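You operate a simulated robot arm through the tools that you are given. There is no shell and no other tool. Be economical: measure what you need, move in short steps, check, and stop when the job is done.

You are at the controls of a simulated two-armed robot. One attempt, no reset.

## Task
On the disc bench top, fold the rag in half, so that it is half as long.

It is judged by the outcome, as a careful person would: the job done as asked, and still so three seconds after it is handed in. It fails if anything else is knocked over, pushed out of place, dropped, spilled or broken. Flat cloth is picked up by pressing the open fingertips on it (5 to 10 N) and closing them slowly along it; thin cloth reads only 2 to 8 mm in the jaws.

## Robot
Two 7-joint arms with two-finger parallel grippers on one trunk, on a base that drives. Base frame: it is fixed to the floor where the robot stands at the start and does not move with it; the origin is under the middle of the robot, x ahead of it, y to its left, z up. Lengths are in m, angles in rad, forces in N, time in s.
The left shoulder is at the start at [0.07, 0.134, 1.151], the right one opposite. Places, roughly: disc bench top [0.6, 0, 0.8]. Payload 1.57 kg a hand.
Tool frame (each hand has its own): the origin (TCP) lies between the finger pads and is the grasp point; the fingertips stand 0.03 m ahead of it; z points along the fingers, y is the line along which they close. Largest opening 0.08 m; finger width 0.017, thickness 0.012; the body of the gripper, 0.04 by 0.082 m, starts 0.08 m behind the TCP.
Orientation is that of the tool frame in the base frame, as a unit quaternion [x, y, z, w]. With the fingers straight down and closing along the base's y, the tool's x points along the base's -x, its y along +y and its z along -z.

## Interface
- The arms move only by the tool servo_tool. It takes "left_rows", "right_rows" or both (then of equal length, played together; a hand with none holds still); each is a list of rows, each an object (a shift or turn left out is 0, a gripper value left out holds the last) with "slide": the shift along the base's x, y, z in m, a list of three; "delta_rot": the turn, a rotation vector about the base's x, y, z in rad, a list of three; "hand": the gripper command, from -1 (fully open) to 1 (shut), values between in proportion. In form: [{"slide": [dx, dy, dz], "delta_rot": [ax, ay, az], "hand": hand}, ...]. A call has 1 to 8 rows; each row shifts and turns the commanded pose from where the row before left it. Rows are played at 5 a second. More than 0.05 m and 0.15 rad between two rows, or a gripper value outside its range, and nothing of the call is played. A pose out of reach is approached as far as the arm can. The call stops where the force on the tool passes 40 N (or 10 N more than at its start, if that is more) or the arm is blocked; 0.2 s more then pass. The fingers move at their own pace (about 0.153 m/s each) and stop on an object; they squeeze with about 32 N. The grip force told is the motor's: it shows also when the fingers shut on nothing. Time passes only in rows, and 0.2 s behind the last, so rows that do not move let the fingers close. The reply holds the time, the measured pose of the TCP, the force on the tool along the base axes, the opening and the grip force, in the units named above and with some noise.
- Cameras (640 x 400 px; columns grow to the right, rows downward): "scene" is now at [0.1245, -0.012, 1.3581]; the picture's right is [-0.13, -0.99, 0.00], its down [-0.77, 0.10, -0.63] and it looks along [0.63, -0.08, -0.78] (base axes); focal length 296 px, centre (320, 200). "left" rides on the left gripper at [0.072, 0.007, -0.122] in its tool frame; the picture's right is [-0.09, 1.00, 0.00], its down [-0.84, -0.08, -0.54] and it looks along [-0.54, -0.05, 0.84] (tool axes); focal length 238 px, centre (320, 200). "right" rides on the right gripper at [0.072, -0.007, -0.122] in its tool frame; the picture's right is [0.09, 1.00, 0.00], its down [-0.84, 0.08, -0.54] and it looks along [-0.54, 0.05, 0.84] (tool axes); focal length 238 px, centre (320, 200). There is no depth. A picture from a camera that has moved, and an enlarged one, comes with that camera's place and axes in the base frame and with its lens.
- camera(camera): a new picture of that camera. It takes no simulated time.
- move_column(by): slides the trunk up (or, below 0, down) by that many m; the arms and the scene camera ride with it, the base frame stays. It gives what a move gives, with no picture.
- steer(legs): drives the robot by 1 to 6 legs, each [ahead, left, turn to the left] in m, m and rad, along the robot's own axes; the way and the turn of a leg run together, so that a leg with both is an arc; at most 1.5 m and 3.142 rad a leg. The arms and the cameras ride along, it lands a little off, and it stops where it bumps. It gives what a move gives.
- turn_head(pan, tilt): turns the head with the scene camera to pan (to the left, within 1.501 rad either way) and tilt (down, from -0.506 to 1.204), counted from straight ahead of the robot. It gives what a move gives.
- zoom(camera, box): a new picture of the part [left, top, right, bottom] of that camera's present view, enlarged. It takes no simulated time.
- sign_off(): hands the job in; it is judged then, once.

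Go step by step. Nothing tells you exact positions but the pictures and the camera data: compare them with the known pose of the tool, close in by small moves and look again before you grip or let go. The budget is 120 turns and 92 pictures, counting those below and the enlarged ones. Unless the task says otherwise, let go and move clear before handing in, and close with one line.

The tools are called after "Call:" as name(argument=value, ...) on one line, values as JSON. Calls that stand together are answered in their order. servo_tool: Moves the arms, as the interface text tells. Its arguments: {"type":"object","properties":{"left_rows":{"type":"array"},"right_rows":{"type":"array"}},"required":[]} The other tools are called the same way: move_column (by) slides the trunk up or down; steer (legs) drives the base; turn_head (pan, tilt) turns the head that bears the scene camera; camera (camera) takes a picture; zoom (camera, box) takes an enlarged picture of a part of a camera's view; sign_off () hands the job in.

At the start:

```text
time: 0.0
left_tool_pos: [0.5069, 0.1858, 1.0654]
left_ee_rot: [-0.002, 1.0, 0.0, 0.0]
left_ft_force: [-0.1, 0.1, 0.4]
left_grip_width: 0.0799
left_grasp_force: 0.0
right_tool_pos: [0.4376, -0.185, 1.0564]
right_ee_rot: [0.001, 1.0, 0.0, 0.0]
right_ft_force: [-0.9, -0.7, 0.7]
right_grip_width: 0.0799
right_grasp_force: 0.0
trunk travel left (down, up): [-0.725, 0.215]
robot x, y, heading: [-0.001, -0.0016, 0.002]
head pan, tilt: [-0.131, 0.887]
```

scene: 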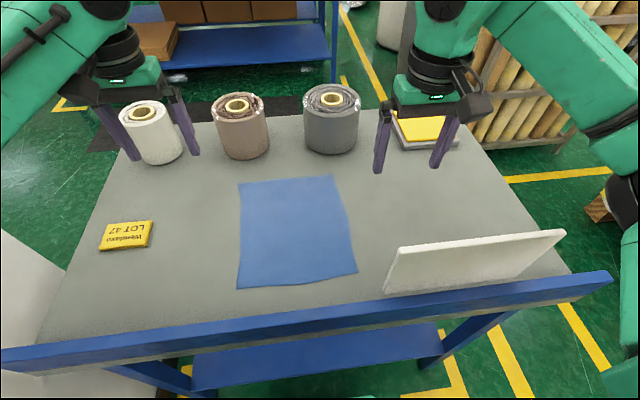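
right: 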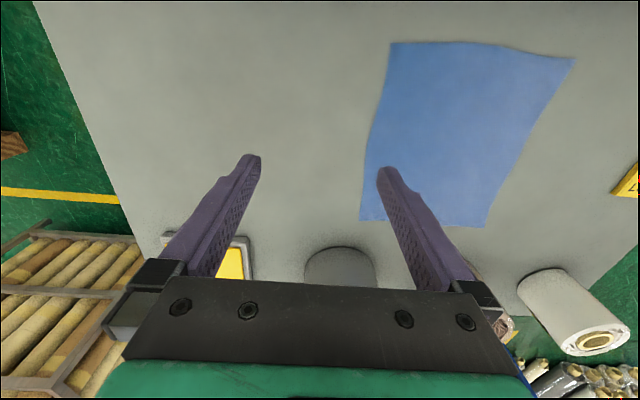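
left: 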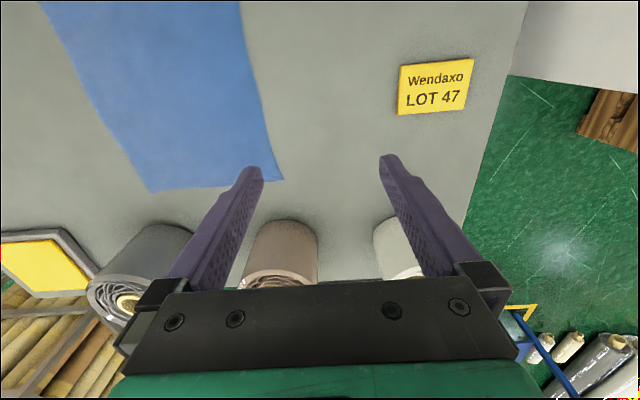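

The rag lies at about x 0.38–0.655, y −0.115–0.125, so its long side runs along x and I will fold the near edge onto the far edge. A white board stands close to the near-right corner, so I look at it first.

Call:
turn_head(pan=-0.3, tilt=1.15)

Call:
camera(camera="scene")

```text
time: 0.8
left_tool_pos: [0.5059, 0.1858, 1.0642]
left_ee_rot: [-0.001, 1.0, 0.0, 0.001]
left_ft_force: [0.5, 0.4, -0.2]
left_grip_width: 0.0801
left_grasp_force: 0.1
right_tool_pos: [0.4381, -0.187, 1.0542]
right_ee_rot: [0.0, 1.0, 0.0, 0.001]
right_ft_force: [-0.9, 0.4, -0.8]
right_grip_width: 0.0801
right_grasp_force: 0.0
trunk travel left (down, up): [-0.725, 0.215]
robot x, y, heading: [-0.0004, -0.0002, 0.0]
head pan, tilt: [-0.3, 1.15]
```

```text
88 pictures are left
camera scene: at [0.1058, -0.0197, 1.3401], right [-0.3, -0.96, 0.0], down [-0.87, 0.27, -0.41], along [0.39, -0.12, -0.91], focal length 296 px, centre (320, 200)
```

scene: 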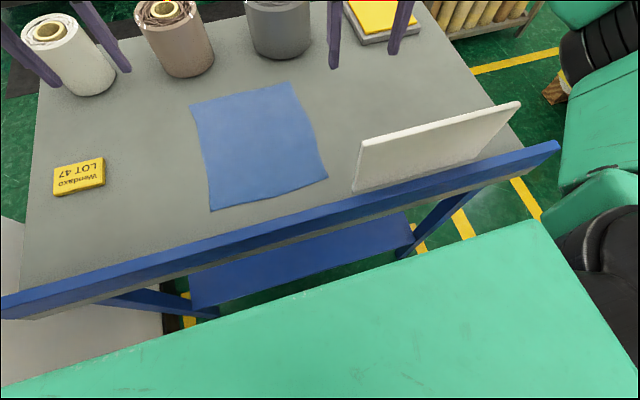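

The board stands upright at about x 0.335, y below −0.16, with its top near z 0.97. The hands can stay inside of it, so I bring both above the near corners of the rag, half open.

Call:
servo_tool(left_rows=[{"slide": [-0.029, -0.024, -0.028], "hand": 0}, {"slide": [-0.029, -0.024, -0.028]}, {"slide": [-0.029, -0.024, -0.028]}, {"slide": [-0.029, -0.024, -0.028]}, {}], right_rows=[{"slide": [-0.0115, 0.025, -0.026], "hand": 0}, {"slide": [-0.0115, 0.025, -0.026]}, {"slide": [-0.0115, 0.025, -0.026]}, {"slide": [-0.0115, 0.025, -0.026]}, {}])

Call:
camera(camera="scene")

Call:
camera(camera="right")

Call:
camera(camera="left")

```text
time: 2.0
left_tool_pos: [0.3876, 0.0908, 0.9509]
left_ee_rot: [-0.001, 1.0, 0.0, 0.0]
left_ft_force: [0.4, -0.4, -0.1]
left_grip_width: 0.04
left_grasp_force: 0.0
right_tool_pos: [0.3918, -0.0858, 0.9512]
right_ee_rot: [0.0, 1.0, 0.0, 0.0]
right_ft_force: [0.5, -0.2, -0.1]
right_grip_width: 0.0402
right_grasp_force: 0.0
trunk travel left (down, up): [-0.725, 0.215]
robot x, y, heading: [0.0006, -0.0, -0.0]
head pan, tilt: [-0.3, 1.15]
```

```text
87 pictures are left
camera scene: at [0.1058, -0.0199, 1.3401], right [-0.3, -0.96, 0.0], down [-0.87, 0.27, -0.41], along [0.39, -0.12, -0.91], focal length 296 px, centre (320, 200)
```

scene: 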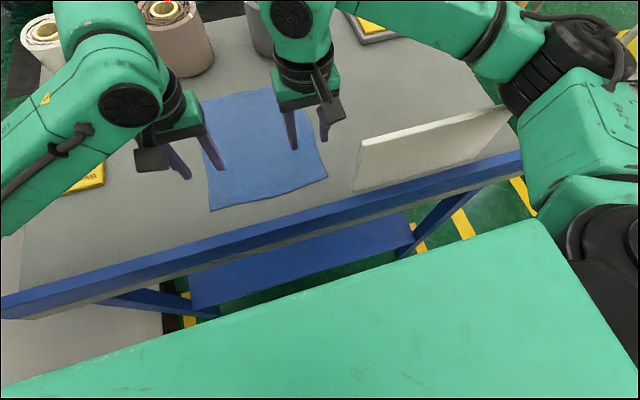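

```text
86 pictures are left
camera right: at [0.3184, -0.0935, 1.0741], right [-0.09, 1.0, 0.0], down [0.84, 0.08, 0.54], along [0.54, 0.05, -0.84], focal length 238 px, centre (320, 200)
```

right: 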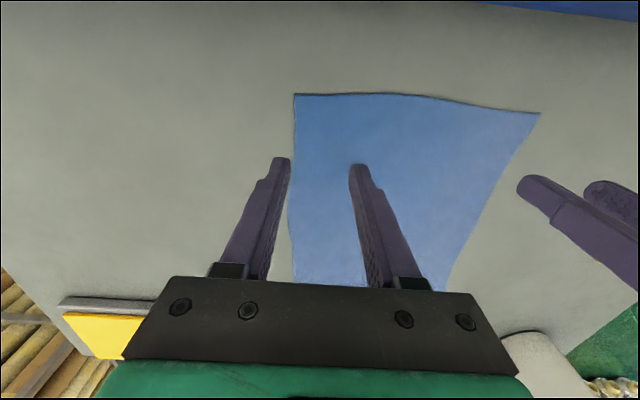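

```text
85 pictures are left
camera left: at [0.3169, 0.0955, 1.0727], right [0.09, 1.0, 0.0], down [0.84, -0.08, 0.54], along [0.54, -0.05, -0.84], focal length 238 px, centre (320, 200)
```

left: 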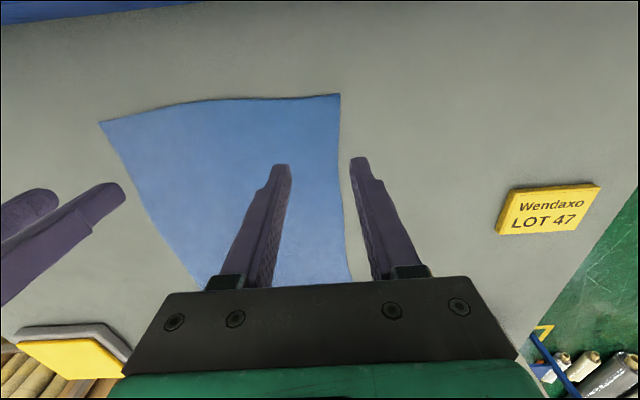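

Comparing the two camera views puts the table nearer z 0.85, so the rag spans about x 0.355–0.608, y −0.11–0.115. I raise the trunk a little so the elbows clear the board, then go down toward the near corners.

Call:
move_column(by=0.08)

Call:
servo_tool(left_rows=[{"slide": [-0.01, -0.0045, -0.035]}, {"slide": [-0.01, -0.0045, -0.035]}, {"slide": [0, 0, -0.03]}, {"slide": [0, 0, -0.025]}, {}], right_rows=[{"slide": [-0.012, 0.004, -0.035]}, {"slide": [-0.012, 0.004, -0.035]}, {"slide": [0, 0, -0.03]}, {"slide": [0, 0, -0.025]}, {}])

Call:
camera(camera="scene")

Call:
camera(camera="right")

Call:
camera(camera="left")

```text
time: 3.1
left_tool_pos: [0.3892, 0.089, 1.0318]
left_ee_rot: [-0.001, 1.0, -0.001, -0.002]
left_ft_force: [-0.6, -1.7, 0.2]
left_grip_width: 0.0402
left_grasp_force: 0.0
right_tool_pos: [0.3903, -0.0868, 1.0323]
right_ee_rot: [0.0, 1.0, -0.001, 0.0]
right_ft_force: [0.4, -0.8, -0.2]
right_grip_width: 0.0397
right_grasp_force: 0.2
trunk travel left (down, up): [-0.805, 0.135]
robot x, y, heading: [0.0001, -0.001, -0.003]
head pan, tilt: [-0.3, 1.15]
```

```text
time: 4.3
left_tool_pos: [0.3675, 0.0821, 0.9047]
left_ee_rot: [0.0, 1.0, 0.0, -0.001]
left_ft_force: [0.7, -0.1, -0.3]
left_grip_width: 0.0401
left_grasp_force: 0.0
right_tool_pos: [0.3673, -0.0783, 0.9074]
right_ee_rot: [0.0, 1.0, 0.0, 0.0]
right_ft_force: [-0.8, 0.3, -0.3]
right_grip_width: 0.0401
right_grasp_force: 0.0
trunk travel left (down, up): [-0.805, 0.135]
robot x, y, heading: [0.0019, 0.0, 0.001]
head pan, tilt: [-0.3, 1.15]
```

```text
84 pictures are left
camera scene: at [0.1055, -0.0197, 1.4201], right [-0.3, -0.96, 0.0], down [-0.87, 0.27, -0.41], along [0.39, -0.12, -0.91], focal length 296 px, centre (320, 200)
```

scene: 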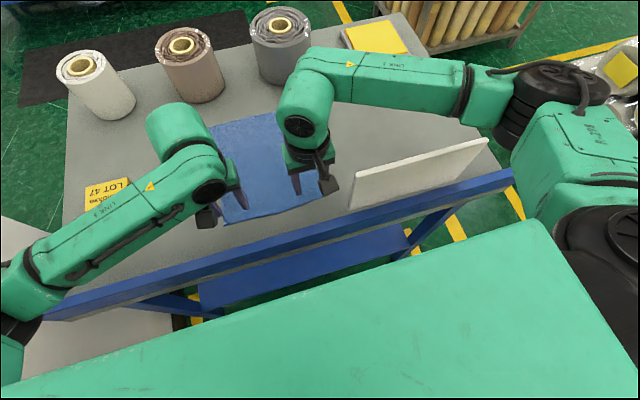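

```text
83 pictures are left
camera right: at [0.2947, -0.0854, 1.0299], right [-0.09, 1.0, 0.0], down [0.84, 0.08, 0.54], along [0.54, 0.05, -0.84], focal length 238 px, centre (320, 200)
```

right: 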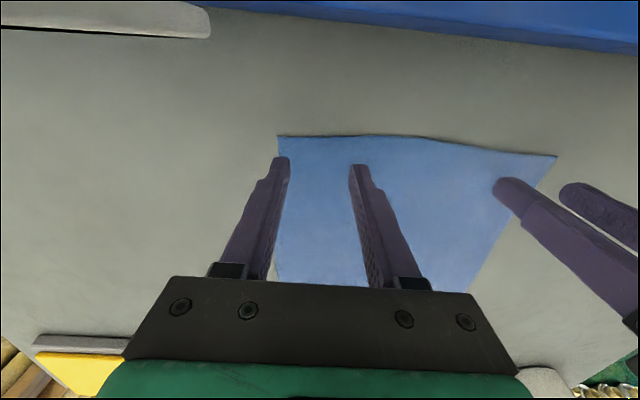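

```text
82 pictures are left
camera left: at [0.2968, 0.0872, 1.0277], right [0.09, 1.0, 0.0], down [0.84, -0.08, 0.54], along [0.54, -0.05, -0.84], focal length 238 px, centre (320, 200)
```

left: 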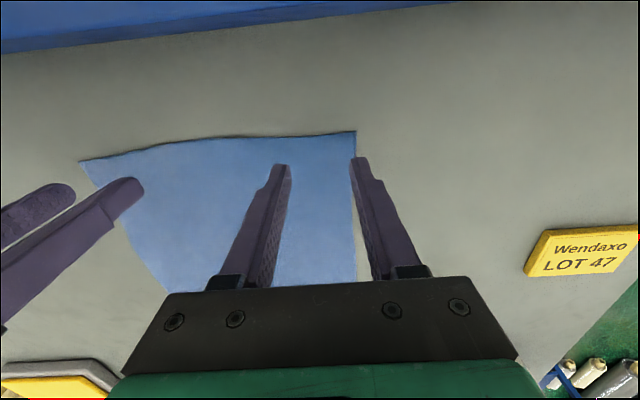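

The wrist views agree: near corners at about (0.355, −0.112) and (0.352, 0.109). I go down until the fingertips press on the cloth.

Call:
servo_tool(left_rows=[{"slide": [0, -0.005, -0.01]}, {"slide": [0, 0, -0.009]}, {"slide": [0, 0, -0.003]}, {"slide": [0, 0, -0.003]}], right_rows=[{"slide": [0, 0, -0.012]}, {"slide": [0, 0, -0.01]}, {"slide": [0, 0, -0.003]}, {"slide": [0, 0, -0.003]}])

```text
time: 5.3
left_tool_pos: [0.3661, 0.0761, 0.8813]
left_ee_rot: [-0.001, 1.0, 0.0, 0.001]
left_ft_force: [0.3, 1.0, 1.6]
left_grip_width: 0.0399
left_grasp_force: 0.0
right_tool_pos: [0.3664, -0.078, 0.881]
right_ee_rot: [0.0, 1.0, 0.001, 0.002]
right_ft_force: [2.8, -1.6, 14.1]
right_grip_width: 0.04
right_grasp_force: 0.1
trunk travel left (down, up): [-0.805, 0.135]
robot x, y, heading: [-0.0012, -0.0012, -0.002]
head pan, tilt: [-0.3, 1.15]
```

Contact is at TCP z of about 0.881, so the table is at 0.85. I balance the pressure between the two hands.

Call:
servo_tool(left_rows=[{"slide": [0, 0, -0.001]}, {}], right_rows=[{"slide": [0, 0, 0.001]}, {}])

```text
time: 6.0
left_tool_pos: [0.3675, 0.0766, 0.8815]
left_ee_rot: [-0.001, 1.0, -0.001, 0.002]
left_ft_force: [-0.1, 0.6, 12.0]
left_grip_width: 0.0399
left_grasp_force: 0.1
right_tool_pos: [0.3648, -0.0784, 0.8814]
right_ee_rot: [0.0, 1.0, 0.0, 0.0]
right_ft_force: [1.8, 0.2, 9.2]
right_grip_width: 0.0401
right_grasp_force: 0.0
trunk travel left (down, up): [-0.805, 0.135]
robot x, y, heading: [0.0034, -0.0026, -0.003]
head pan, tilt: [-0.3, 1.15]
```

Both hands press at about 10 N. Now I close slowly.

Call:
servo_tool(left_rows=[{"hand": 0.15, "slide": [0, 0, 0.0003]}, {"hand": 0.3}, {"hand": 0.45}, {"hand": 0.6}, {"hand": 0.75}, {"hand": 0.9}, {"hand": 1}, {}], right_rows=[{"hand": 0.15}, {"hand": 0.3}, {"hand": 0.45}, {"hand": 0.6}, {"hand": 0.75}, {"hand": 0.9}, {"hand": 1}, {}])

Call:
camera(camera="right")

Call:
camera(camera="left")

```text
time: 7.8
left_tool_pos: [0.3663, 0.0765, 0.8816]
left_ee_rot: [0.0, 1.0, 0.0, 0.001]
left_ft_force: [0.5, -7.6, 17.1]
left_grip_width: 0.0021
left_grasp_force: 24.4
right_tool_pos: [0.3651, -0.0772, 0.8815]
right_ee_rot: [0.0, 1.0, 0.001, 0.001]
right_ft_force: [-0.4, 8.4, 4.3]
right_grip_width: 0.0023
right_grasp_force: 23.8
trunk travel left (down, up): [-0.805, 0.135]
robot x, y, heading: [0.001, -0.0011, -0.0]
head pan, tilt: [-0.3, 1.15]
```

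```text
81 pictures are left
camera right: at [0.2919, -0.085, 1.0039], right [-0.09, 1.0, 0.0], down [0.84, 0.08, 0.54], along [0.54, 0.05, -0.84], focal length 238 px, centre (320, 200)
```

right: 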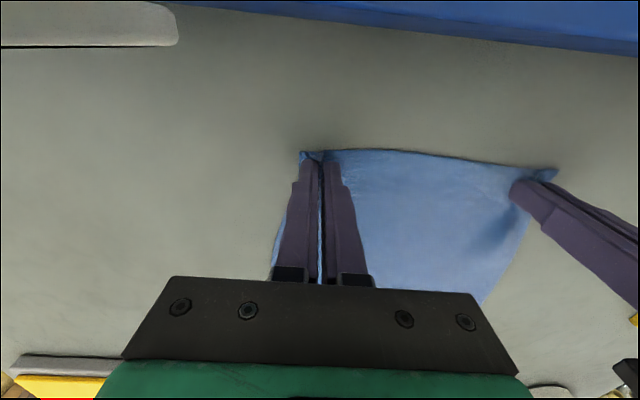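

```text
80 pictures are left
camera left: at [0.2949, 0.0816, 1.0033], right [0.09, 1.0, 0.0], down [0.84, -0.08, 0.54], along [0.54, -0.05, -0.84], focal length 238 px, centre (320, 200)
```

left: 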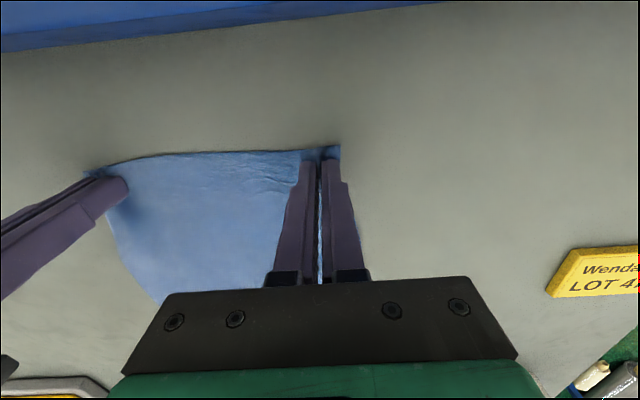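

Both hands hold cloth, reading 2.1–2.3 mm. I raise the near edge along the first half of a half circle about the fold line at x≈0.481.

Call:
servo_tool(left_rows=[{"slide": [0.0039, 0, 0.0272]}, {"slide": [0.0115, 0, 0.0253]}, {"slide": [0.0183, 0, 0.0217]}, {"slide": [0.0238, 0, 0.0167]}, {"slide": [0.0277, 0, 0.0105]}, {"slide": [0.0298, 0, 0.0036]}], right_rows=[{"slide": [0.0039, 0, 0.0272]}, {"slide": [0.0115, 0, 0.0253]}, {"slide": [0.0183, 0, 0.0217]}, {"slide": [0.0238, 0, 0.0167]}, {"slide": [0.0277, 0, 0.0105]}, {"slide": [0.0298, 0, 0.0036]}])

Call:
turn_head(pan=0, tilt=0.9)

Call:
camera(camera="scene")

Call:
camera(camera="left")

```text
time: 9.2
left_tool_pos: [0.4843, 0.0766, 0.9843]
left_ee_rot: [0.0, 1.0, -0.001, -0.002]
left_ft_force: [0.1, -10.9, 0.0]
left_grip_width: 0.0023
left_grasp_force: 23.9
right_tool_pos: [0.4847, -0.0775, 0.9838]
right_ee_rot: [0.001, 1.0, 0.0, -0.001]
right_ft_force: [0.4, 10.9, 0.4]
right_grip_width: 0.0019
right_grasp_force: 23.6
trunk travel left (down, up): [-0.805, 0.135]
robot x, y, heading: [-0.0025, 0.004, 0.001]
head pan, tilt: [-0.3, 1.15]
```

```text
time: 9.9
left_tool_pos: [0.4826, 0.0765, 0.9848]
left_ee_rot: [-0.001, 1.0, -0.001, 0.0]
left_ft_force: [1.4, -11.4, -0.2]
left_grip_width: 0.0021
left_grasp_force: 23.5
right_tool_pos: [0.481, -0.0768, 0.9857]
right_ee_rot: [0.001, 1.0, 0.0, 0.001]
right_ft_force: [-1.2, 10.9, 1.0]
right_grip_width: 0.0024
right_grasp_force: 23.9
trunk travel left (down, up): [-0.805, 0.135]
robot x, y, heading: [-0.0002, 0.0012, -0.002]
head pan, tilt: [0.0, 0.901]
```

```text
79 pictures are left
camera scene: at [0.1239, -0.0022, 1.437], right [0.0, -1.0, 0.0], down [-0.78, 0.0, -0.62], along [0.62, 0.0, -0.78], focal length 296 px, centre (320, 200)
```

scene: 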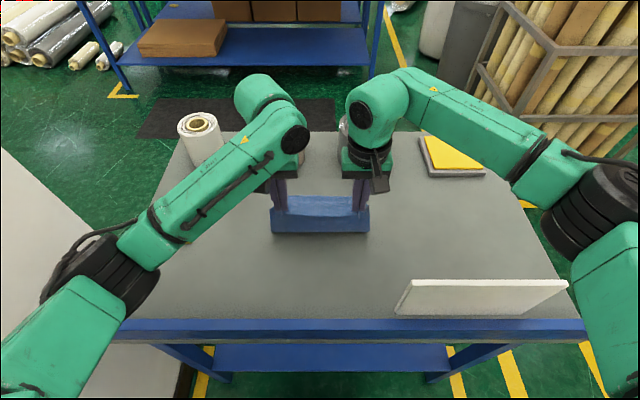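

```text
78 pictures are left
camera left: at [0.4117, 0.0829, 1.1083], right [0.09, 1.0, 0.0], down [0.84, -0.08, 0.54], along [0.54, -0.05, -0.84], focal length 238 px, centre (320, 200)
```

left: 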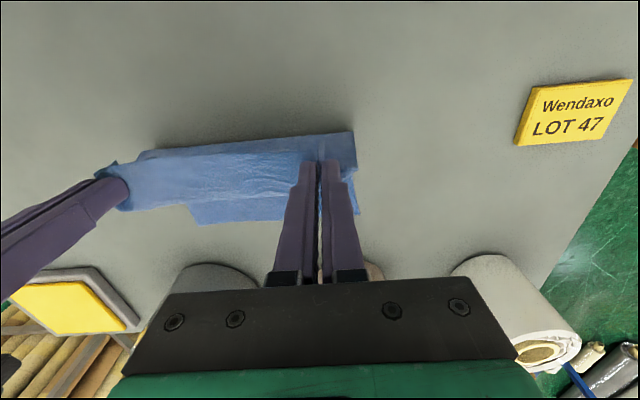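

The cloth now stands upright, with its fold at x≈0.49 and the far edge still at about 0.608. I finish the arc, tilting the hands a little so the pinched hem does not curl under.

Call:
servo_tool(left_rows=[{"slide": [0.0298, -0.001, -0.0036], "delta_rot": [0, 0.05, 0]}, {"slide": [0.0277, -0.001, -0.0105], "delta_rot": [0, 0.05, 0]}, {"slide": [0.0238, 0, -0.0167], "delta_rot": [0, 0.05, 0]}, {"slide": [0.0183, 0, -0.0217], "delta_rot": [0, 0.05, 0]}], right_rows=[{"slide": [0.0298, 0.001, -0.0036], "delta_rot": [0, 0.05, 0]}, {"slide": [0.0277, 0.001, -0.0105], "delta_rot": [0, 0.05, 0]}, {"slide": [0.0238, 0, -0.0167], "delta_rot": [0, 0.05, 0]}, {"slide": [0.0183, 0, -0.0217], "delta_rot": [0, 0.05, 0]}])

Call:
camera(camera="scene")

Call:
camera(camera="left")

```text
time: 10.9
left_tool_pos: [0.5581, 0.0797, 0.9436]
left_ee_rot: [0.002, 0.996, -0.003, -0.091]
left_ft_force: [-1.0, -18.2, 0.1]
left_grip_width: 0.0024
left_grasp_force: 23.6
left hand out of reach, approached as far as the arm can: row 4
right_tool_pos: [0.5447, -0.0775, 0.9463]
right_ee_rot: [-0.002, 0.996, 0.004, -0.094]
right_ft_force: [0.8, 19.0, 0.4]
right_grip_width: 0.0022
right_grasp_force: 23.8
right hand out of reach, approached as far as the arm can: row 3, 4
trunk travel left (down, up): [-0.805, 0.135]
robot x, y, heading: [-0.0025, 0.0002, 0.003]
head pan, tilt: [0.0, 0.901]
```

```text
77 pictures are left
camera scene: at [0.1243, -0.0023, 1.4371], right [0.0, -1.0, 0.0], down [-0.78, 0.0, -0.62], along [0.62, 0.0, -0.78], focal length 296 px, centre (320, 200)
```

scene: 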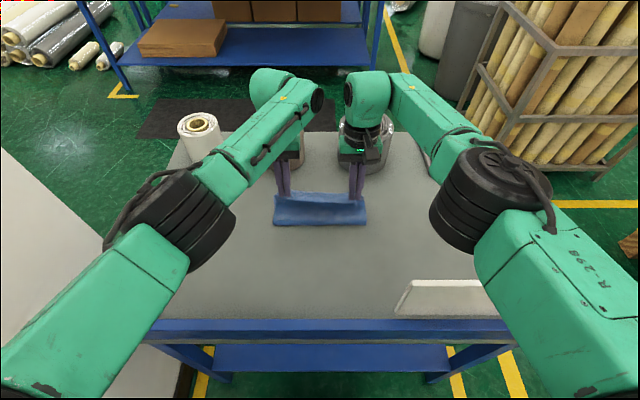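

```text
76 pictures are left
camera left: at [0.5105, 0.0863, 1.0763], right [0.09, 1.0, -0.02], down [0.92, -0.08, 0.38], along [0.38, -0.06, -0.92], focal length 238 px, centre (320, 200)
```

left: 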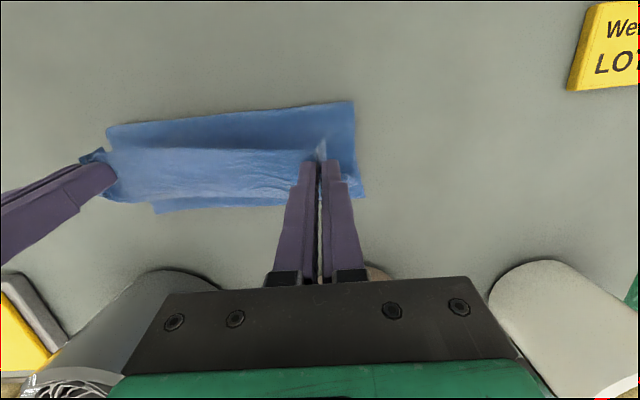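

With the tilt the arms run out of reach, so I take the tilt back while carrying on.

Call:
servo_tool(left_rows=[{"slide": [-0.015, 0, 0.005], "delta_rot": [0, -0.1, 0]}, {"slide": [0.0, 0, 0.0], "delta_rot": [0, -0.1, 0]}, {}, {"slide": [0.013, 0, -0.015]}, {"slide": [0.01, 0, -0.015]}, {}], right_rows=[{"slide": [-0.015, 0, 0.005], "delta_rot": [0, -0.1, 0]}, {"slide": [0.0, 0, 0.0], "delta_rot": [0, -0.1, 0]}, {}, {"slide": [0.013, 0, -0.015]}, {"slide": [0.01, 0, -0.015]}, {}])

Call:
camera(camera="left")

Call:
camera(camera="right")

```text
time: 12.3
left_tool_pos: [0.5643, 0.0808, 0.9177]
left_ee_rot: [0.0, 1.0, -0.003, -0.001]
left_ft_force: [-1.3, -25.9, 0.4]
left_grip_width: 0.0025
left_grasp_force: 23.5
right_tool_pos: [0.5536, -0.0795, 0.92]
right_ee_rot: [-0.001, 1.0, 0.003, -0.001]
right_ft_force: [1.0, 25.4, -1.3]
right_grip_width: 0.0026
right_grasp_force: 23.7
trunk travel left (down, up): [-0.805, 0.135]
robot x, y, heading: [0.0002, 0.0006, -0.004]
head pan, tilt: [0.0, 0.901]
```

```text
75 pictures are left
camera left: at [0.4939, 0.0871, 1.0398], right [0.09, 1.0, -0.01], down [0.84, -0.08, 0.54], along [0.54, -0.06, -0.84], focal length 238 px, centre (320, 200)
```

left: 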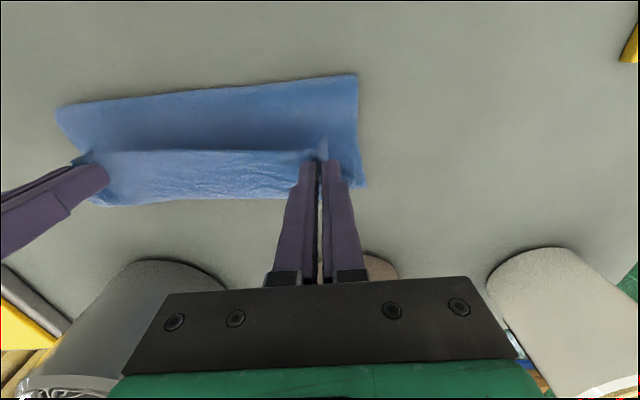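

```text
74 pictures are left
camera right: at [0.4801, -0.0873, 1.0434], right [-0.09, 1.0, 0.0], down [0.84, 0.08, 0.54], along [0.54, 0.05, -0.84], focal length 238 px, centre (320, 200)
```

right: 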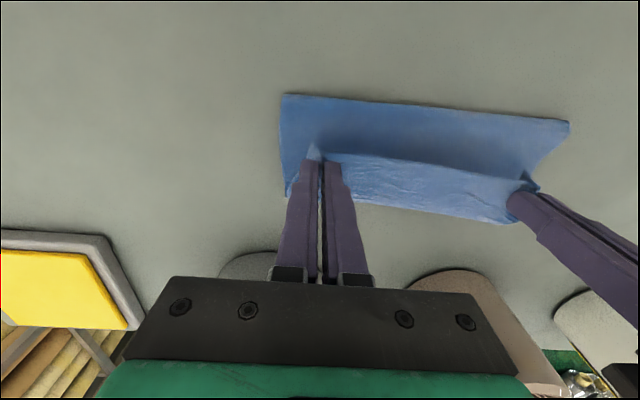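

The hands are 1 cm apart in x and the cloth is stretched sideways. I ease both inward and go on toward x≈0.596.

Call:
servo_tool(left_rows=[{"slide": [0.008, -0.003, -0.004]}, {"slide": [0.008, -0.003, -0.006]}, {"slide": [0.008, -0.001, -0.008]}, {"slide": [0.007, 0, -0.008]}, {}], right_rows=[{"slide": [0.012, 0.003, -0.004]}, {"slide": [0.012, 0.003, -0.006]}, {"slide": [0.01, 0.001, -0.008]}, {"slide": [0.008, 0, -0.008]}, {}])

Call:
camera(camera="left")

Call:
camera(camera="right")

Call:
camera(camera="scene")

```text
time: 13.6
left_tool_pos: [0.5873, 0.0775, 0.8928]
left_ee_rot: [-0.001, 1.0, 0.0, 0.0]
left_ft_force: [0.1, -3.2, 0.2]
left_grip_width: 0.0021
left_grasp_force: 23.9
left hand out of reach, approached as far as the arm can: row 4
right_tool_pos: [0.5748, -0.0753, 0.9029]
right_ee_rot: [0.0, 1.0, 0.0, 0.001]
right_ft_force: [0.2, 4.3, 0.5]
right_grip_width: 0.0021
right_grasp_force: 23.1
right hand out of reach, approached as far as the arm can: row 3, 4
trunk travel left (down, up): [-0.805, 0.135]
robot x, y, heading: [-0.001, -0.0016, -0.001]
head pan, tilt: [0.0, 0.901]
```

```text
73 pictures are left
camera left: at [0.5175, 0.0819, 1.0144], right [0.09, 1.0, 0.0], down [0.84, -0.08, 0.54], along [0.54, -0.05, -0.84], focal length 238 px, centre (320, 200)
```

left: 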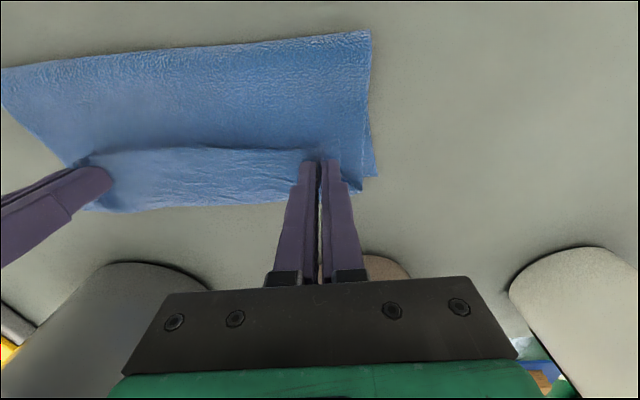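

```text
72 pictures are left
camera right: at [0.5029, -0.0815, 1.0254], right [-0.09, 1.0, 0.0], down [0.84, 0.08, 0.54], along [0.54, 0.05, -0.84], focal length 238 px, centre (320, 200)
```

right: 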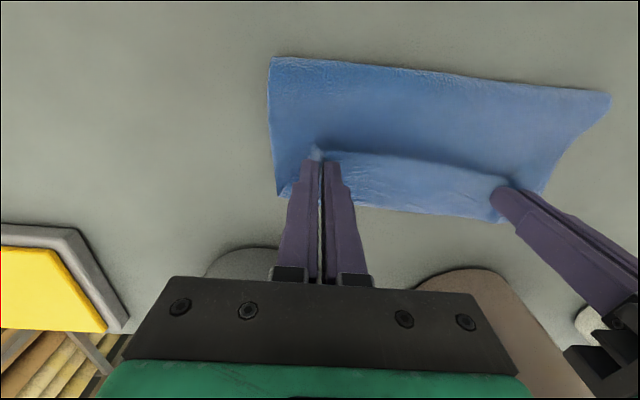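

```text
71 pictures are left
camera scene: at [0.1244, -0.002, 1.437], right [0.0, -1.0, 0.0], down [-0.78, 0.0, -0.62], along [0.62, 0.0, -0.78], focal length 296 px, centre (320, 200)
```

scene: 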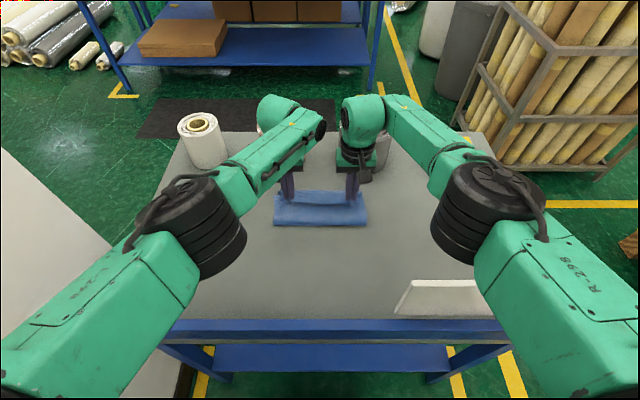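

The right hand is about 2 cm short and the elbow is near the board's height, so I will not lower the trunk. The base has clear room before the bench, so I drive ahead 2.5 cm.

Call:
steer(legs=[[0.025, 0, 0]])

Call:
camera(camera="right")

```text
time: 14.4
left_tool_pos: [0.6095, 0.0757, 0.8954]
left_ee_rot: [-0.001, 1.0, 0.0, 0.002]
left_ft_force: [0.0, -3.3, 0.1]
left_grip_width: 0.0019
left_grasp_force: 23.8
right_tool_pos: [0.5963, -0.0743, 0.9056]
right_ee_rot: [-0.001, 1.0, 0.0, 0.003]
right_ft_force: [-0.2, 2.1, -0.8]
right_grip_width: 0.0022
right_grasp_force: 23.7
trunk travel left (down, up): [-0.805, 0.135]
robot x, y, heading: [0.0245, 0.0024, -0.001]
head pan, tilt: [0.0, 0.901]
```

```text
70 pictures are left
camera right: at [0.5233, -0.0819, 1.0281], right [-0.09, 1.0, 0.0], down [0.83, 0.08, 0.55], along [0.54, 0.05, -0.84], focal length 238 px, centre (320, 200)
```

right: 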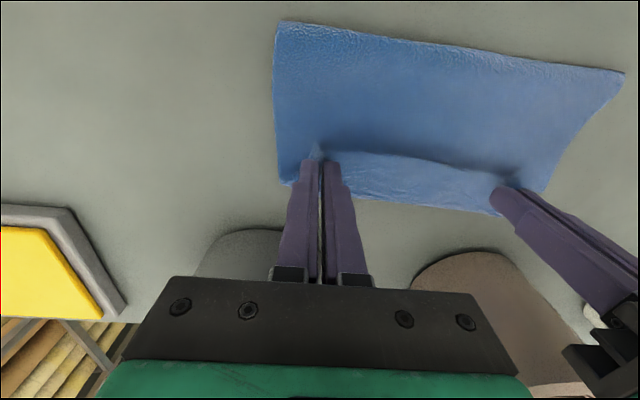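

Both hands can now reach the far edge. I lower the top layer onto it at x≈0.602.

Call:
servo_tool(left_rows=[{"slide": [-0.004, 0, -0.003]}, {"slide": [-0.003, 0, -0.003]}, {"slide": [0, 0, -0.003]}, {}], right_rows=[{"slide": [0.003, 0, -0.007]}, {"slide": [0.002, 0, -0.006]}, {"slide": [0, 0, -0.006]}, {}])

Call:
camera(camera="right")

Call:
camera(camera="left")

Call:
zoom(camera="scene", box=[220, 130, 420, 255])

```text
time: 15.4
left_tool_pos: [0.6061, 0.0753, 0.8825]
left_ee_rot: [0.0, 1.0, 0.0, 0.0]
left_ft_force: [0.7, -2.2, 4.4]
left_grip_width: 0.0021
left_grasp_force: 23.3
right_tool_pos: [0.6018, -0.0743, 0.8914]
right_ee_rot: [-0.001, 1.0, -0.001, 0.001]
right_ft_force: [-0.1, 2.0, 1.7]
right_grip_width: 0.002
right_grasp_force: 23.8
right hand out of reach, approached as far as the arm can: row 2
trunk travel left (down, up): [-0.805, 0.135]
robot x, y, heading: [0.026, -0.0035, 0.002]
head pan, tilt: [0.0, 0.901]
```

```text
69 pictures are left
camera right: at [0.5288, -0.0823, 1.0129], right [-0.09, 1.0, 0.0], down [0.84, 0.08, 0.54], along [0.54, 0.05, -0.84], focal length 238 px, centre (320, 200)
```

right: 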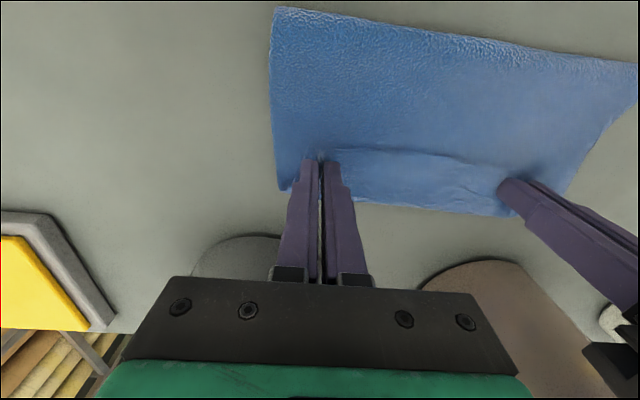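

```text
68 pictures are left
camera left: at [0.5346, 0.0805, 1.0053], right [0.09, 1.0, 0.0], down [0.84, -0.08, 0.54], along [0.54, -0.05, -0.84], focal length 238 px, centre (320, 200)
```

left: 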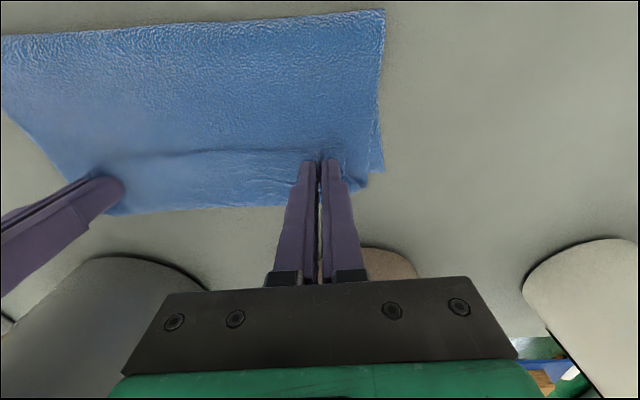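

```text
3.20 times, centred on (320, 192) of scene
camera zoom: at [0.1478, -0.0026, 1.4372], right [0.0, -1.0, 0.0], down [-0.78, 0.0, -0.62], along [0.62, 0.0, -0.78], focal length 946 px, centre (320, 224)
```

zoom: 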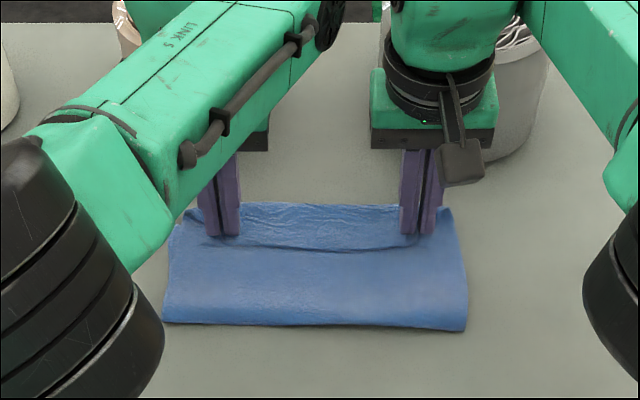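

The cloth wrapped round the fingertips: it bulges to x≈0.636, the fold sits at 0.515, and the hem is doubled back about 4 cm. That would be untidy, so I carry the edge back, lay the rag flat again and grip nearer to the hem.

Call:
servo_tool(left_rows=[{"slide": [-0.021, 0, 0.0375]}, {"slide": [-0.03, 0, 0.035]}, {"slide": [-0.035, 0, 0.023]}, {"slide": [-0.035, 0, 0.007]}, {"slide": [-0.035, 0, -0.007]}, {"slide": [-0.035, 0, -0.023]}, {"slide": [-0.03, 0, -0.035]}, {"slide": [-0.02, 0, -0.03]}], right_rows=[{"slide": [-0.017, 0, 0.0285]}, {"slide": [-0.03, 0, 0.035]}, {"slide": [-0.035, 0, 0.023]}, {"slide": [-0.035, 0, 0.007]}, {"slide": [-0.035, 0, -0.007]}, {"slide": [-0.035, 0, -0.023]}, {"slide": [-0.03, 0, -0.035]}, {"slide": [-0.02, 0, -0.03]}])

Call:
camera(camera="left")

Call:
camera(camera="scene")

```text
time: 17.1
left_tool_pos: [0.6043, 0.0733, 0.8832]
left_ee_rot: [0.001, 1.0, 0.002, 0.011]
left_ft_force: [-3.6, 0.2, 18.4]
left_grip_width: 0.0022
left_grasp_force: 23.2
left hand out of reach, approached as far as the arm can: row 1, 2, 3, 4, 5, 6, 7, 8
right_tool_pos: [0.3759, -0.0753, 0.9059]
right_ee_rot: [-0.001, 1.0, 0.001, 0.002]
right_ft_force: [0.5, 0.0, 0.4]
right_grip_width: 0.0
right_grasp_force: 21.7
trunk travel left (down, up): [-0.805, 0.135]
robot x, y, heading: [0.0257, 0.0001, -0.002]
head pan, tilt: [0.0, 0.901]
stopped in row 8 (left hand): the force on the tool passed its limit (the readings are from after the stop); the commanded pose is now the measured one
```

```text
66 pictures are left
camera left: at [0.531, 0.0795, 1.0033], right [0.1, 1.0, 0.01], down [0.82, -0.08, 0.56], along [0.56, -0.05, -0.83], focal length 238 px, centre (320, 200)
```

left: 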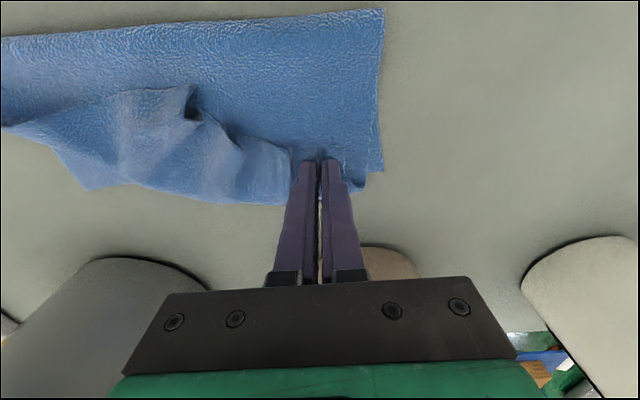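

```text
65 pictures are left
camera scene: at [0.1455, -0.0032, 1.4374], right [0.0, -1.0, 0.0], down [-0.78, 0.0, -0.62], along [0.62, 0.0, -0.78], focal length 296 px, centre (320, 200)
```

scene: 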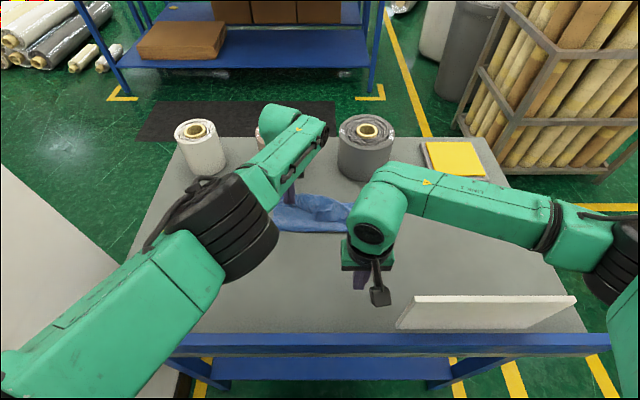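

The left arm stuck at its reach limit while the right hand went back and lost its grip. I try to free the left hand with a small move up and back.

Call:
servo_tool(left_rows=[{"slide": [0, 0, 0.004]}, {"slide": [-0.01, 0, 0.01]}, {"slide": [-0.01, 0, 0.01]}])

```text
time: 17.9
left_tool_pos: [0.6041, 0.0742, 0.883]
left_ee_rot: [0.002, 1.0, 0.002, 0.008]
left_ft_force: [-0.5, -0.2, 5.8]
left_grip_width: 0.0022
left_grasp_force: 23.3
left hand out of reach, approached as far as the arm can: row 2, 3
right_tool_pos: [0.3774, -0.0752, 0.9061]
right_ee_rot: [0.0, 1.0, 0.0, 0.001]
right_ft_force: [0.2, -0.3, 0.3]
right_grip_width: 0.0
right_grasp_force: 20.5
trunk travel left (down, up): [-0.805, 0.135]
robot x, y, heading: [0.0241, 0.0044, 0.003]
head pan, tilt: [0.0, 0.901]
```

It is still stuck, so I try turning the wrist back toward the robot and moving sideways.

Call:
servo_tool(left_rows=[{"slide": [0, 0, 0.004], "delta_rot": [0, -0.1, 0]}, {"slide": [0, 0.005, 0.004], "delta_rot": [0, -0.1, 0]}, {"slide": [0, 0.005, 0.004], "delta_rot": [0, -0.1, 0]}])

```text
time: 18.7
left_tool_pos: [0.6304, 0.0554, 0.9003]
left_ee_rot: [0.019, 0.998, -0.015, 0.066]
left_ft_force: [0.4, -0.3, 0.6]
left_grip_width: 0.0023
left_grasp_force: 23.6
left hand out of reach, approached as far as the arm can: row 1, 2, 3
right_tool_pos: [0.3764, -0.0736, 0.9059]
right_ee_rot: [0.001, 1.0, -0.001, 0.0]
right_ft_force: [0.0, 0.5, 0.0]
right_grip_width: 0.0
right_grasp_force: 21.5
trunk travel left (down, up): [-0.805, 0.135]
robot x, y, heading: [0.026, -0.0017, -0.005]
head pan, tilt: [0.0, 0.901]
```

Call:
servo_tool(left_rows=[{"slide": [-0.04, 0, 0.02]}, {}])

Call:
camera(camera="scene")

```text
time: 19.3
left_tool_pos: [0.6297, 0.0551, 0.9002]
left_ee_rot: [0.019, 0.998, -0.015, 0.066]
left_ft_force: [-0.4, -0.2, 0.2]
left_grip_width: 0.0019
left_grasp_force: 23.7
left hand out of reach, approached as far as the arm can: row 1
right_tool_pos: [0.3773, -0.0751, 0.9058]
right_ee_rot: [0.0, 1.0, 0.0, 0.0]
right_ft_force: [-0.2, 0.9, 0.8]
right_grip_width: 0.0
right_grasp_force: 21.3
trunk travel left (down, up): [-0.805, 0.135]
robot x, y, heading: [0.0287, -0.0009, -0.002]
head pan, tilt: [0.0, 0.901]
```

```text
64 pictures are left
camera scene: at [0.1493, -0.0021, 1.437], right [0.0, -1.0, 0.0], down [-0.78, 0.0, -0.62], along [0.62, 0.0, -0.78], focal length 296 px, centre (320, 200)
```

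scene: 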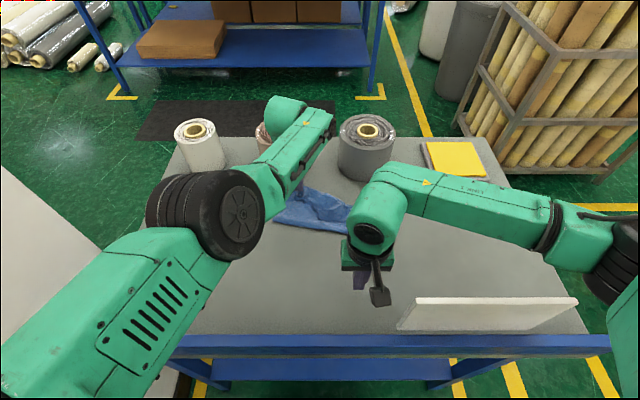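

The left elbow has rolled over. I release the cloth with this hand and try several directions to get it unstuck.

Call:
servo_tool(left_rows=[{"hand": -0.6}, {}, {"slide": [0, 0, 0.015]}, {"slide": [-0.005, 0, 0.0]}])

Call:
servo_tool(left_rows=[{"slide": [-0.03, 0.03, 0.02], "delta_rot": [0, 0.13, 0]}, {}])

```text
time: 20.3
left_tool_pos: [0.6326, 0.0566, 0.9086]
left_ee_rot: [0.016, 0.997, -0.014, 0.068]
left_ft_force: [0.1, 0.1, -0.2]
left_grip_width: 0.064
left_grasp_force: 0.0
left hand out of reach, approached as far as the arm can: row 3, 4
right_tool_pos: [0.3766, -0.0747, 0.9049]
right_ee_rot: [0.0, 1.0, 0.0, -0.001]
right_ft_force: [-0.2, -0.1, 0.4]
right_grip_width: 0.0
right_grasp_force: 21.4
trunk travel left (down, up): [-0.805, 0.135]
robot x, y, heading: [0.0244, -0.0031, 0.002]
head pan, tilt: [0.0, 0.901]
```

```text
time: 20.9
left_tool_pos: [0.6087, 0.1034, 0.9115]
left_ee_rot: [-0.012, 1.0, -0.003, -0.005]
left_ft_force: [0.0, 0.3, -0.3]
left_grip_width: 0.0638
left_grasp_force: 0.1
left hand out of reach, approached as far as the arm can: row 1
right_tool_pos: [0.3763, -0.0752, 0.9058]
right_ee_rot: [0.0, 1.0, 0.0, 0.0]
right_ft_force: [-0.3, -0.1, -0.6]
right_grip_width: 0.0002
right_grasp_force: 21.6
trunk travel left (down, up): [-0.805, 0.135]
robot x, y, heading: [0.0276, 0.0037, 0.001]
head pan, tilt: [0.0, 0.901]
```

It responds to larger steps. I keep going up, back and out.

Call:
servo_tool(left_rows=[{"slide": [-0.035, 0.01, 0.03]}, {}])

Call:
servo_tool(left_rows=[{"slide": [-0.035, 0.01, 0.03]}, {"slide": [-0.035, 0.01, 0.02]}, {}])

Call:
camera(camera="scene")

```text
time: 21.5
left_tool_pos: [0.6076, 0.1056, 0.9107]
left_ee_rot: [-0.013, 1.0, -0.003, -0.005]
left_ft_force: [-0.4, 0.4, -0.3]
left_grip_width: 0.064
left_grasp_force: 0.0
left hand out of reach, approached as far as the arm can: row 1
right_tool_pos: [0.3773, -0.075, 0.9049]
right_ee_rot: [0.0, 1.0, 0.0, 0.001]
right_ft_force: [0.2, 0.8, 0.2]
right_grip_width: 0.0
right_grasp_force: 20.9
trunk travel left (down, up): [-0.805, 0.135]
robot x, y, heading: [0.0243, 0.0012, -0.003]
head pan, tilt: [0.0, 0.901]
```

```text
time: 22.3
left_tool_pos: [0.6076, 0.1067, 0.9118]
left_ee_rot: [-0.012, 1.0, -0.002, -0.005]
left_ft_force: [0.3, -0.3, 0.6]
left_grip_width: 0.0641
left_grasp_force: 0.0
left hand out of reach, approached as far as the arm can: row 1, 2
right_tool_pos: [0.3762, -0.0759, 0.9047]
right_ee_rot: [0.0, 1.0, 0.0, 0.0]
right_ft_force: [0.0, -0.4, -0.6]
right_grip_width: 0.0001
right_grasp_force: 21.1
trunk travel left (down, up): [-0.805, 0.135]
robot x, y, heading: [0.0248, -0.0026, -0.002]
head pan, tilt: [0.0, 0.901]
```

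```text
63 pictures are left
camera scene: at [0.1493, -0.0022, 1.437], right [0.0, -1.0, 0.0], down [-0.78, 0.0, -0.62], along [0.62, 0.0, -0.78], focal length 296 px, centre (320, 200)
```

scene: 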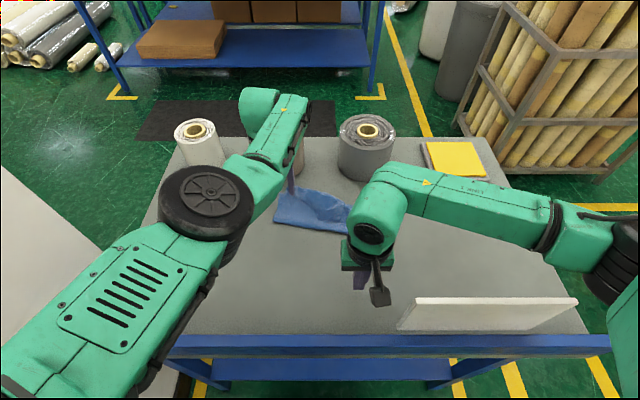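

Call:
servo_tool(left_rows=[{"slide": [0, 0.045, 0.02]}, {}])

Call:
servo_tool(left_rows=[{"slide": [-0.04, 0.0, 0.03], "delta_rot": [0, -0.14, 0]}, {}])

```text
time: 22.9
left_tool_pos: [0.6074, 0.1518, 0.9342]
left_ee_rot: [-0.013, 1.0, -0.003, -0.006]
left_ft_force: [0.3, -0.6, -0.2]
left_grip_width: 0.064
left_grasp_force: 0.1
right_tool_pos: [0.3784, -0.0753, 0.9053]
right_ee_rot: [0.0, 1.0, 0.001, 0.0]
right_ft_force: [0.6, -1.0, -0.7]
right_grip_width: 0.0
right_grasp_force: 21.6
trunk travel left (down, up): [-0.805, 0.135]
robot x, y, heading: [0.0214, -0.0024, 0.005]
head pan, tilt: [0.0, 0.901]
```

```text
time: 23.5
left_tool_pos: [0.5736, 0.1629, 0.9695]
left_ee_rot: [-0.022, 0.997, 0.003, 0.073]
left_ft_force: [0.7, 0.3, -0.3]
left_grip_width: 0.0639
left_grasp_force: 0.1
right_tool_pos: [0.3764, -0.0759, 0.9048]
right_ee_rot: [0.0, 1.0, 0.0, 0.0]
right_ft_force: [0.6, 0.3, -0.3]
right_grip_width: 0.0
right_grasp_force: 21.1
trunk travel left (down, up): [-0.805, 0.135]
robot x, y, heading: [0.0292, -0.0014, -0.001]
head pan, tilt: [0.0, 0.901]
```

The left hand is free. I straighten it and bring both hands up and back to see the rag.

Call:
servo_tool(left_rows=[{"slide": [-0.03, 0.01, 0.02], "delta_rot": [0, 0.14, -0.04]}, {"slide": [-0.035, 0.01, 0.02]}, {"slide": [-0.035, 0.01, 0.01]}, {"slide": [-0.03, 0.01, 0.01]}], right_rows=[{"slide": [0, 0, 0.04], "hand": 0}, {"slide": [0, -0.03, 0.03]}, {"slide": [0, -0.04, 0.02]}, {"slide": [0, -0.02, 0.0]}])

Call:
camera(camera="scene")

Call:
camera(camera="left")

Call:
camera(camera="right")

```text
time: 24.5
left_tool_pos: [0.5153, 0.2343, 0.9643]
left_ee_rot: [-0.01, 1.0, 0.01, 0.007]
left_ft_force: [-0.6, 0.7, -0.2]
left_grip_width: 0.0638
left_grasp_force: 0.1
left hand out of reach, approached as far as the arm can: row 1, 2, 3, 4
right_tool_pos: [0.3768, -0.164, 0.9964]
right_ee_rot: [0.0, 1.0, 0.001, 0.0]
right_ft_force: [-1.2, 0.0, -0.5]
right_grip_width: 0.0399
right_grasp_force: 0.0
trunk travel left (down, up): [-0.805, 0.135]
robot x, y, heading: [0.0211, 0.0037, 0.003]
head pan, tilt: [0.0, 0.901]
```

```text
62 pictures are left
camera scene: at [0.1485, -0.0015, 1.4371], right [0.0, -1.0, 0.0], down [-0.78, 0.0, -0.62], along [0.62, 0.0, -0.78], focal length 296 px, centre (320, 200)
```

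scene: 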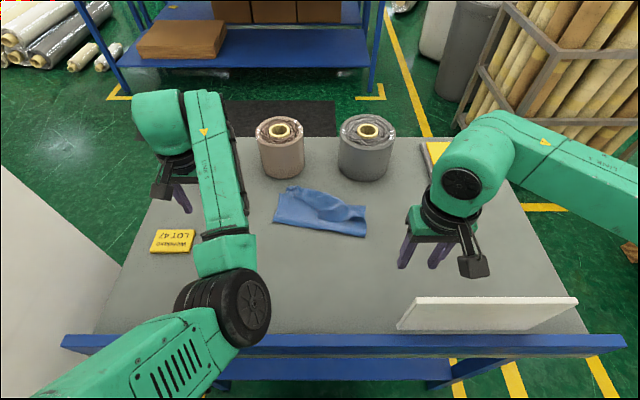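

```text
61 pictures are left
camera left: at [0.4432, 0.2361, 1.086], right [0.07, 1.0, 0.02], down [0.83, -0.07, 0.55], along [0.55, -0.02, -0.83], focal length 238 px, centre (320, 200)
```

left: 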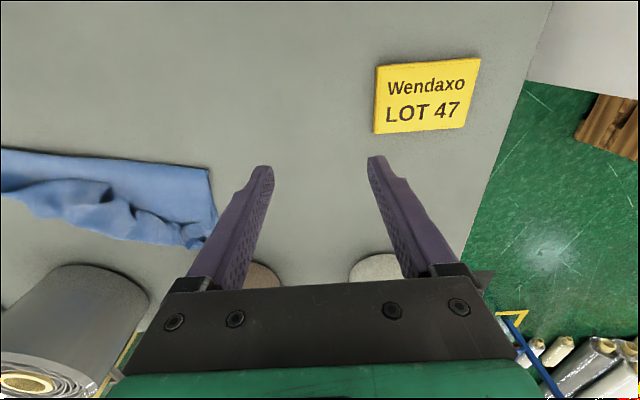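

```text
60 pictures are left
camera right: at [0.3051, -0.1717, 1.1192], right [-0.09, 1.0, 0.0], down [0.84, 0.08, 0.54], along [0.54, 0.05, -0.84], focal length 238 px, centre (320, 200)
```

right: 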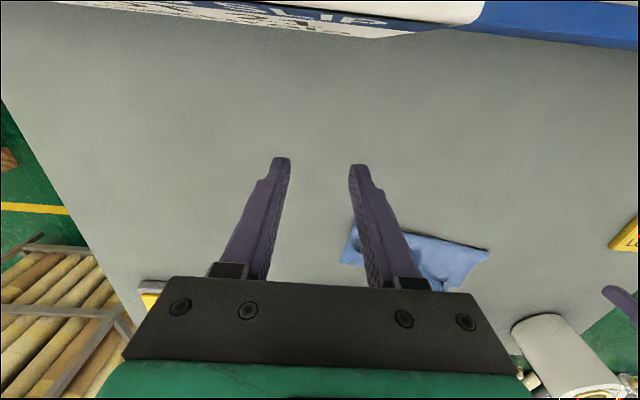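

The rag is now folded but crumpled at its far side, and the left elbow has bent inward. I move the left hand further back and up to recover its posture.

Call:
servo_tool(left_rows=[{"slide": [-0.03, 0.0, 0.03]}, {"slide": [-0.03, 0.0, 0.03]}, {}])

Call:
camera(camera="scene")

```text
time: 25.3
left_tool_pos: [0.5015, 0.2573, 0.9588]
left_ee_rot: [-0.006, 1.0, 0.015, -0.006]
left_ft_force: [0.4, 0.0, -0.1]
left_grip_width: 0.0637
left_grasp_force: 0.1
left hand out of reach, approached as far as the arm can: row 1, 2
right_tool_pos: [0.378, -0.1654, 0.9962]
right_ee_rot: [0.0, 1.0, 0.0, 0.0]
right_ft_force: [0.4, 0.4, 0.3]
right_grip_width: 0.04
right_grasp_force: 0.1
trunk travel left (down, up): [-0.805, 0.135]
robot x, y, heading: [0.0292, 0.0001, 0.003]
head pan, tilt: [0.0, 0.901]
```

```text
59 pictures are left
camera scene: at [0.1495, -0.0027, 1.437], right [0.0, -1.0, 0.0], down [-0.78, 0.0, -0.62], along [0.62, 0.0, -0.78], focal length 296 px, centre (320, 200)
```

scene: 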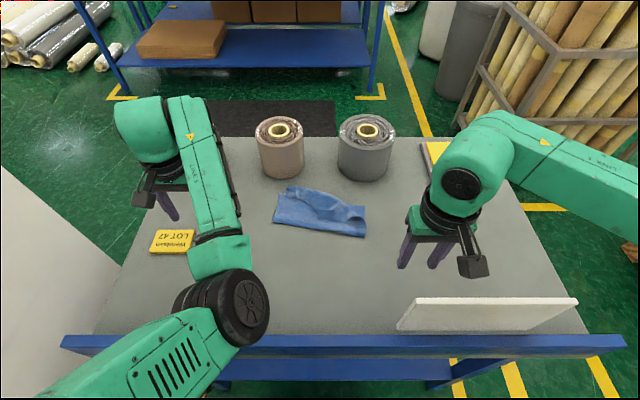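

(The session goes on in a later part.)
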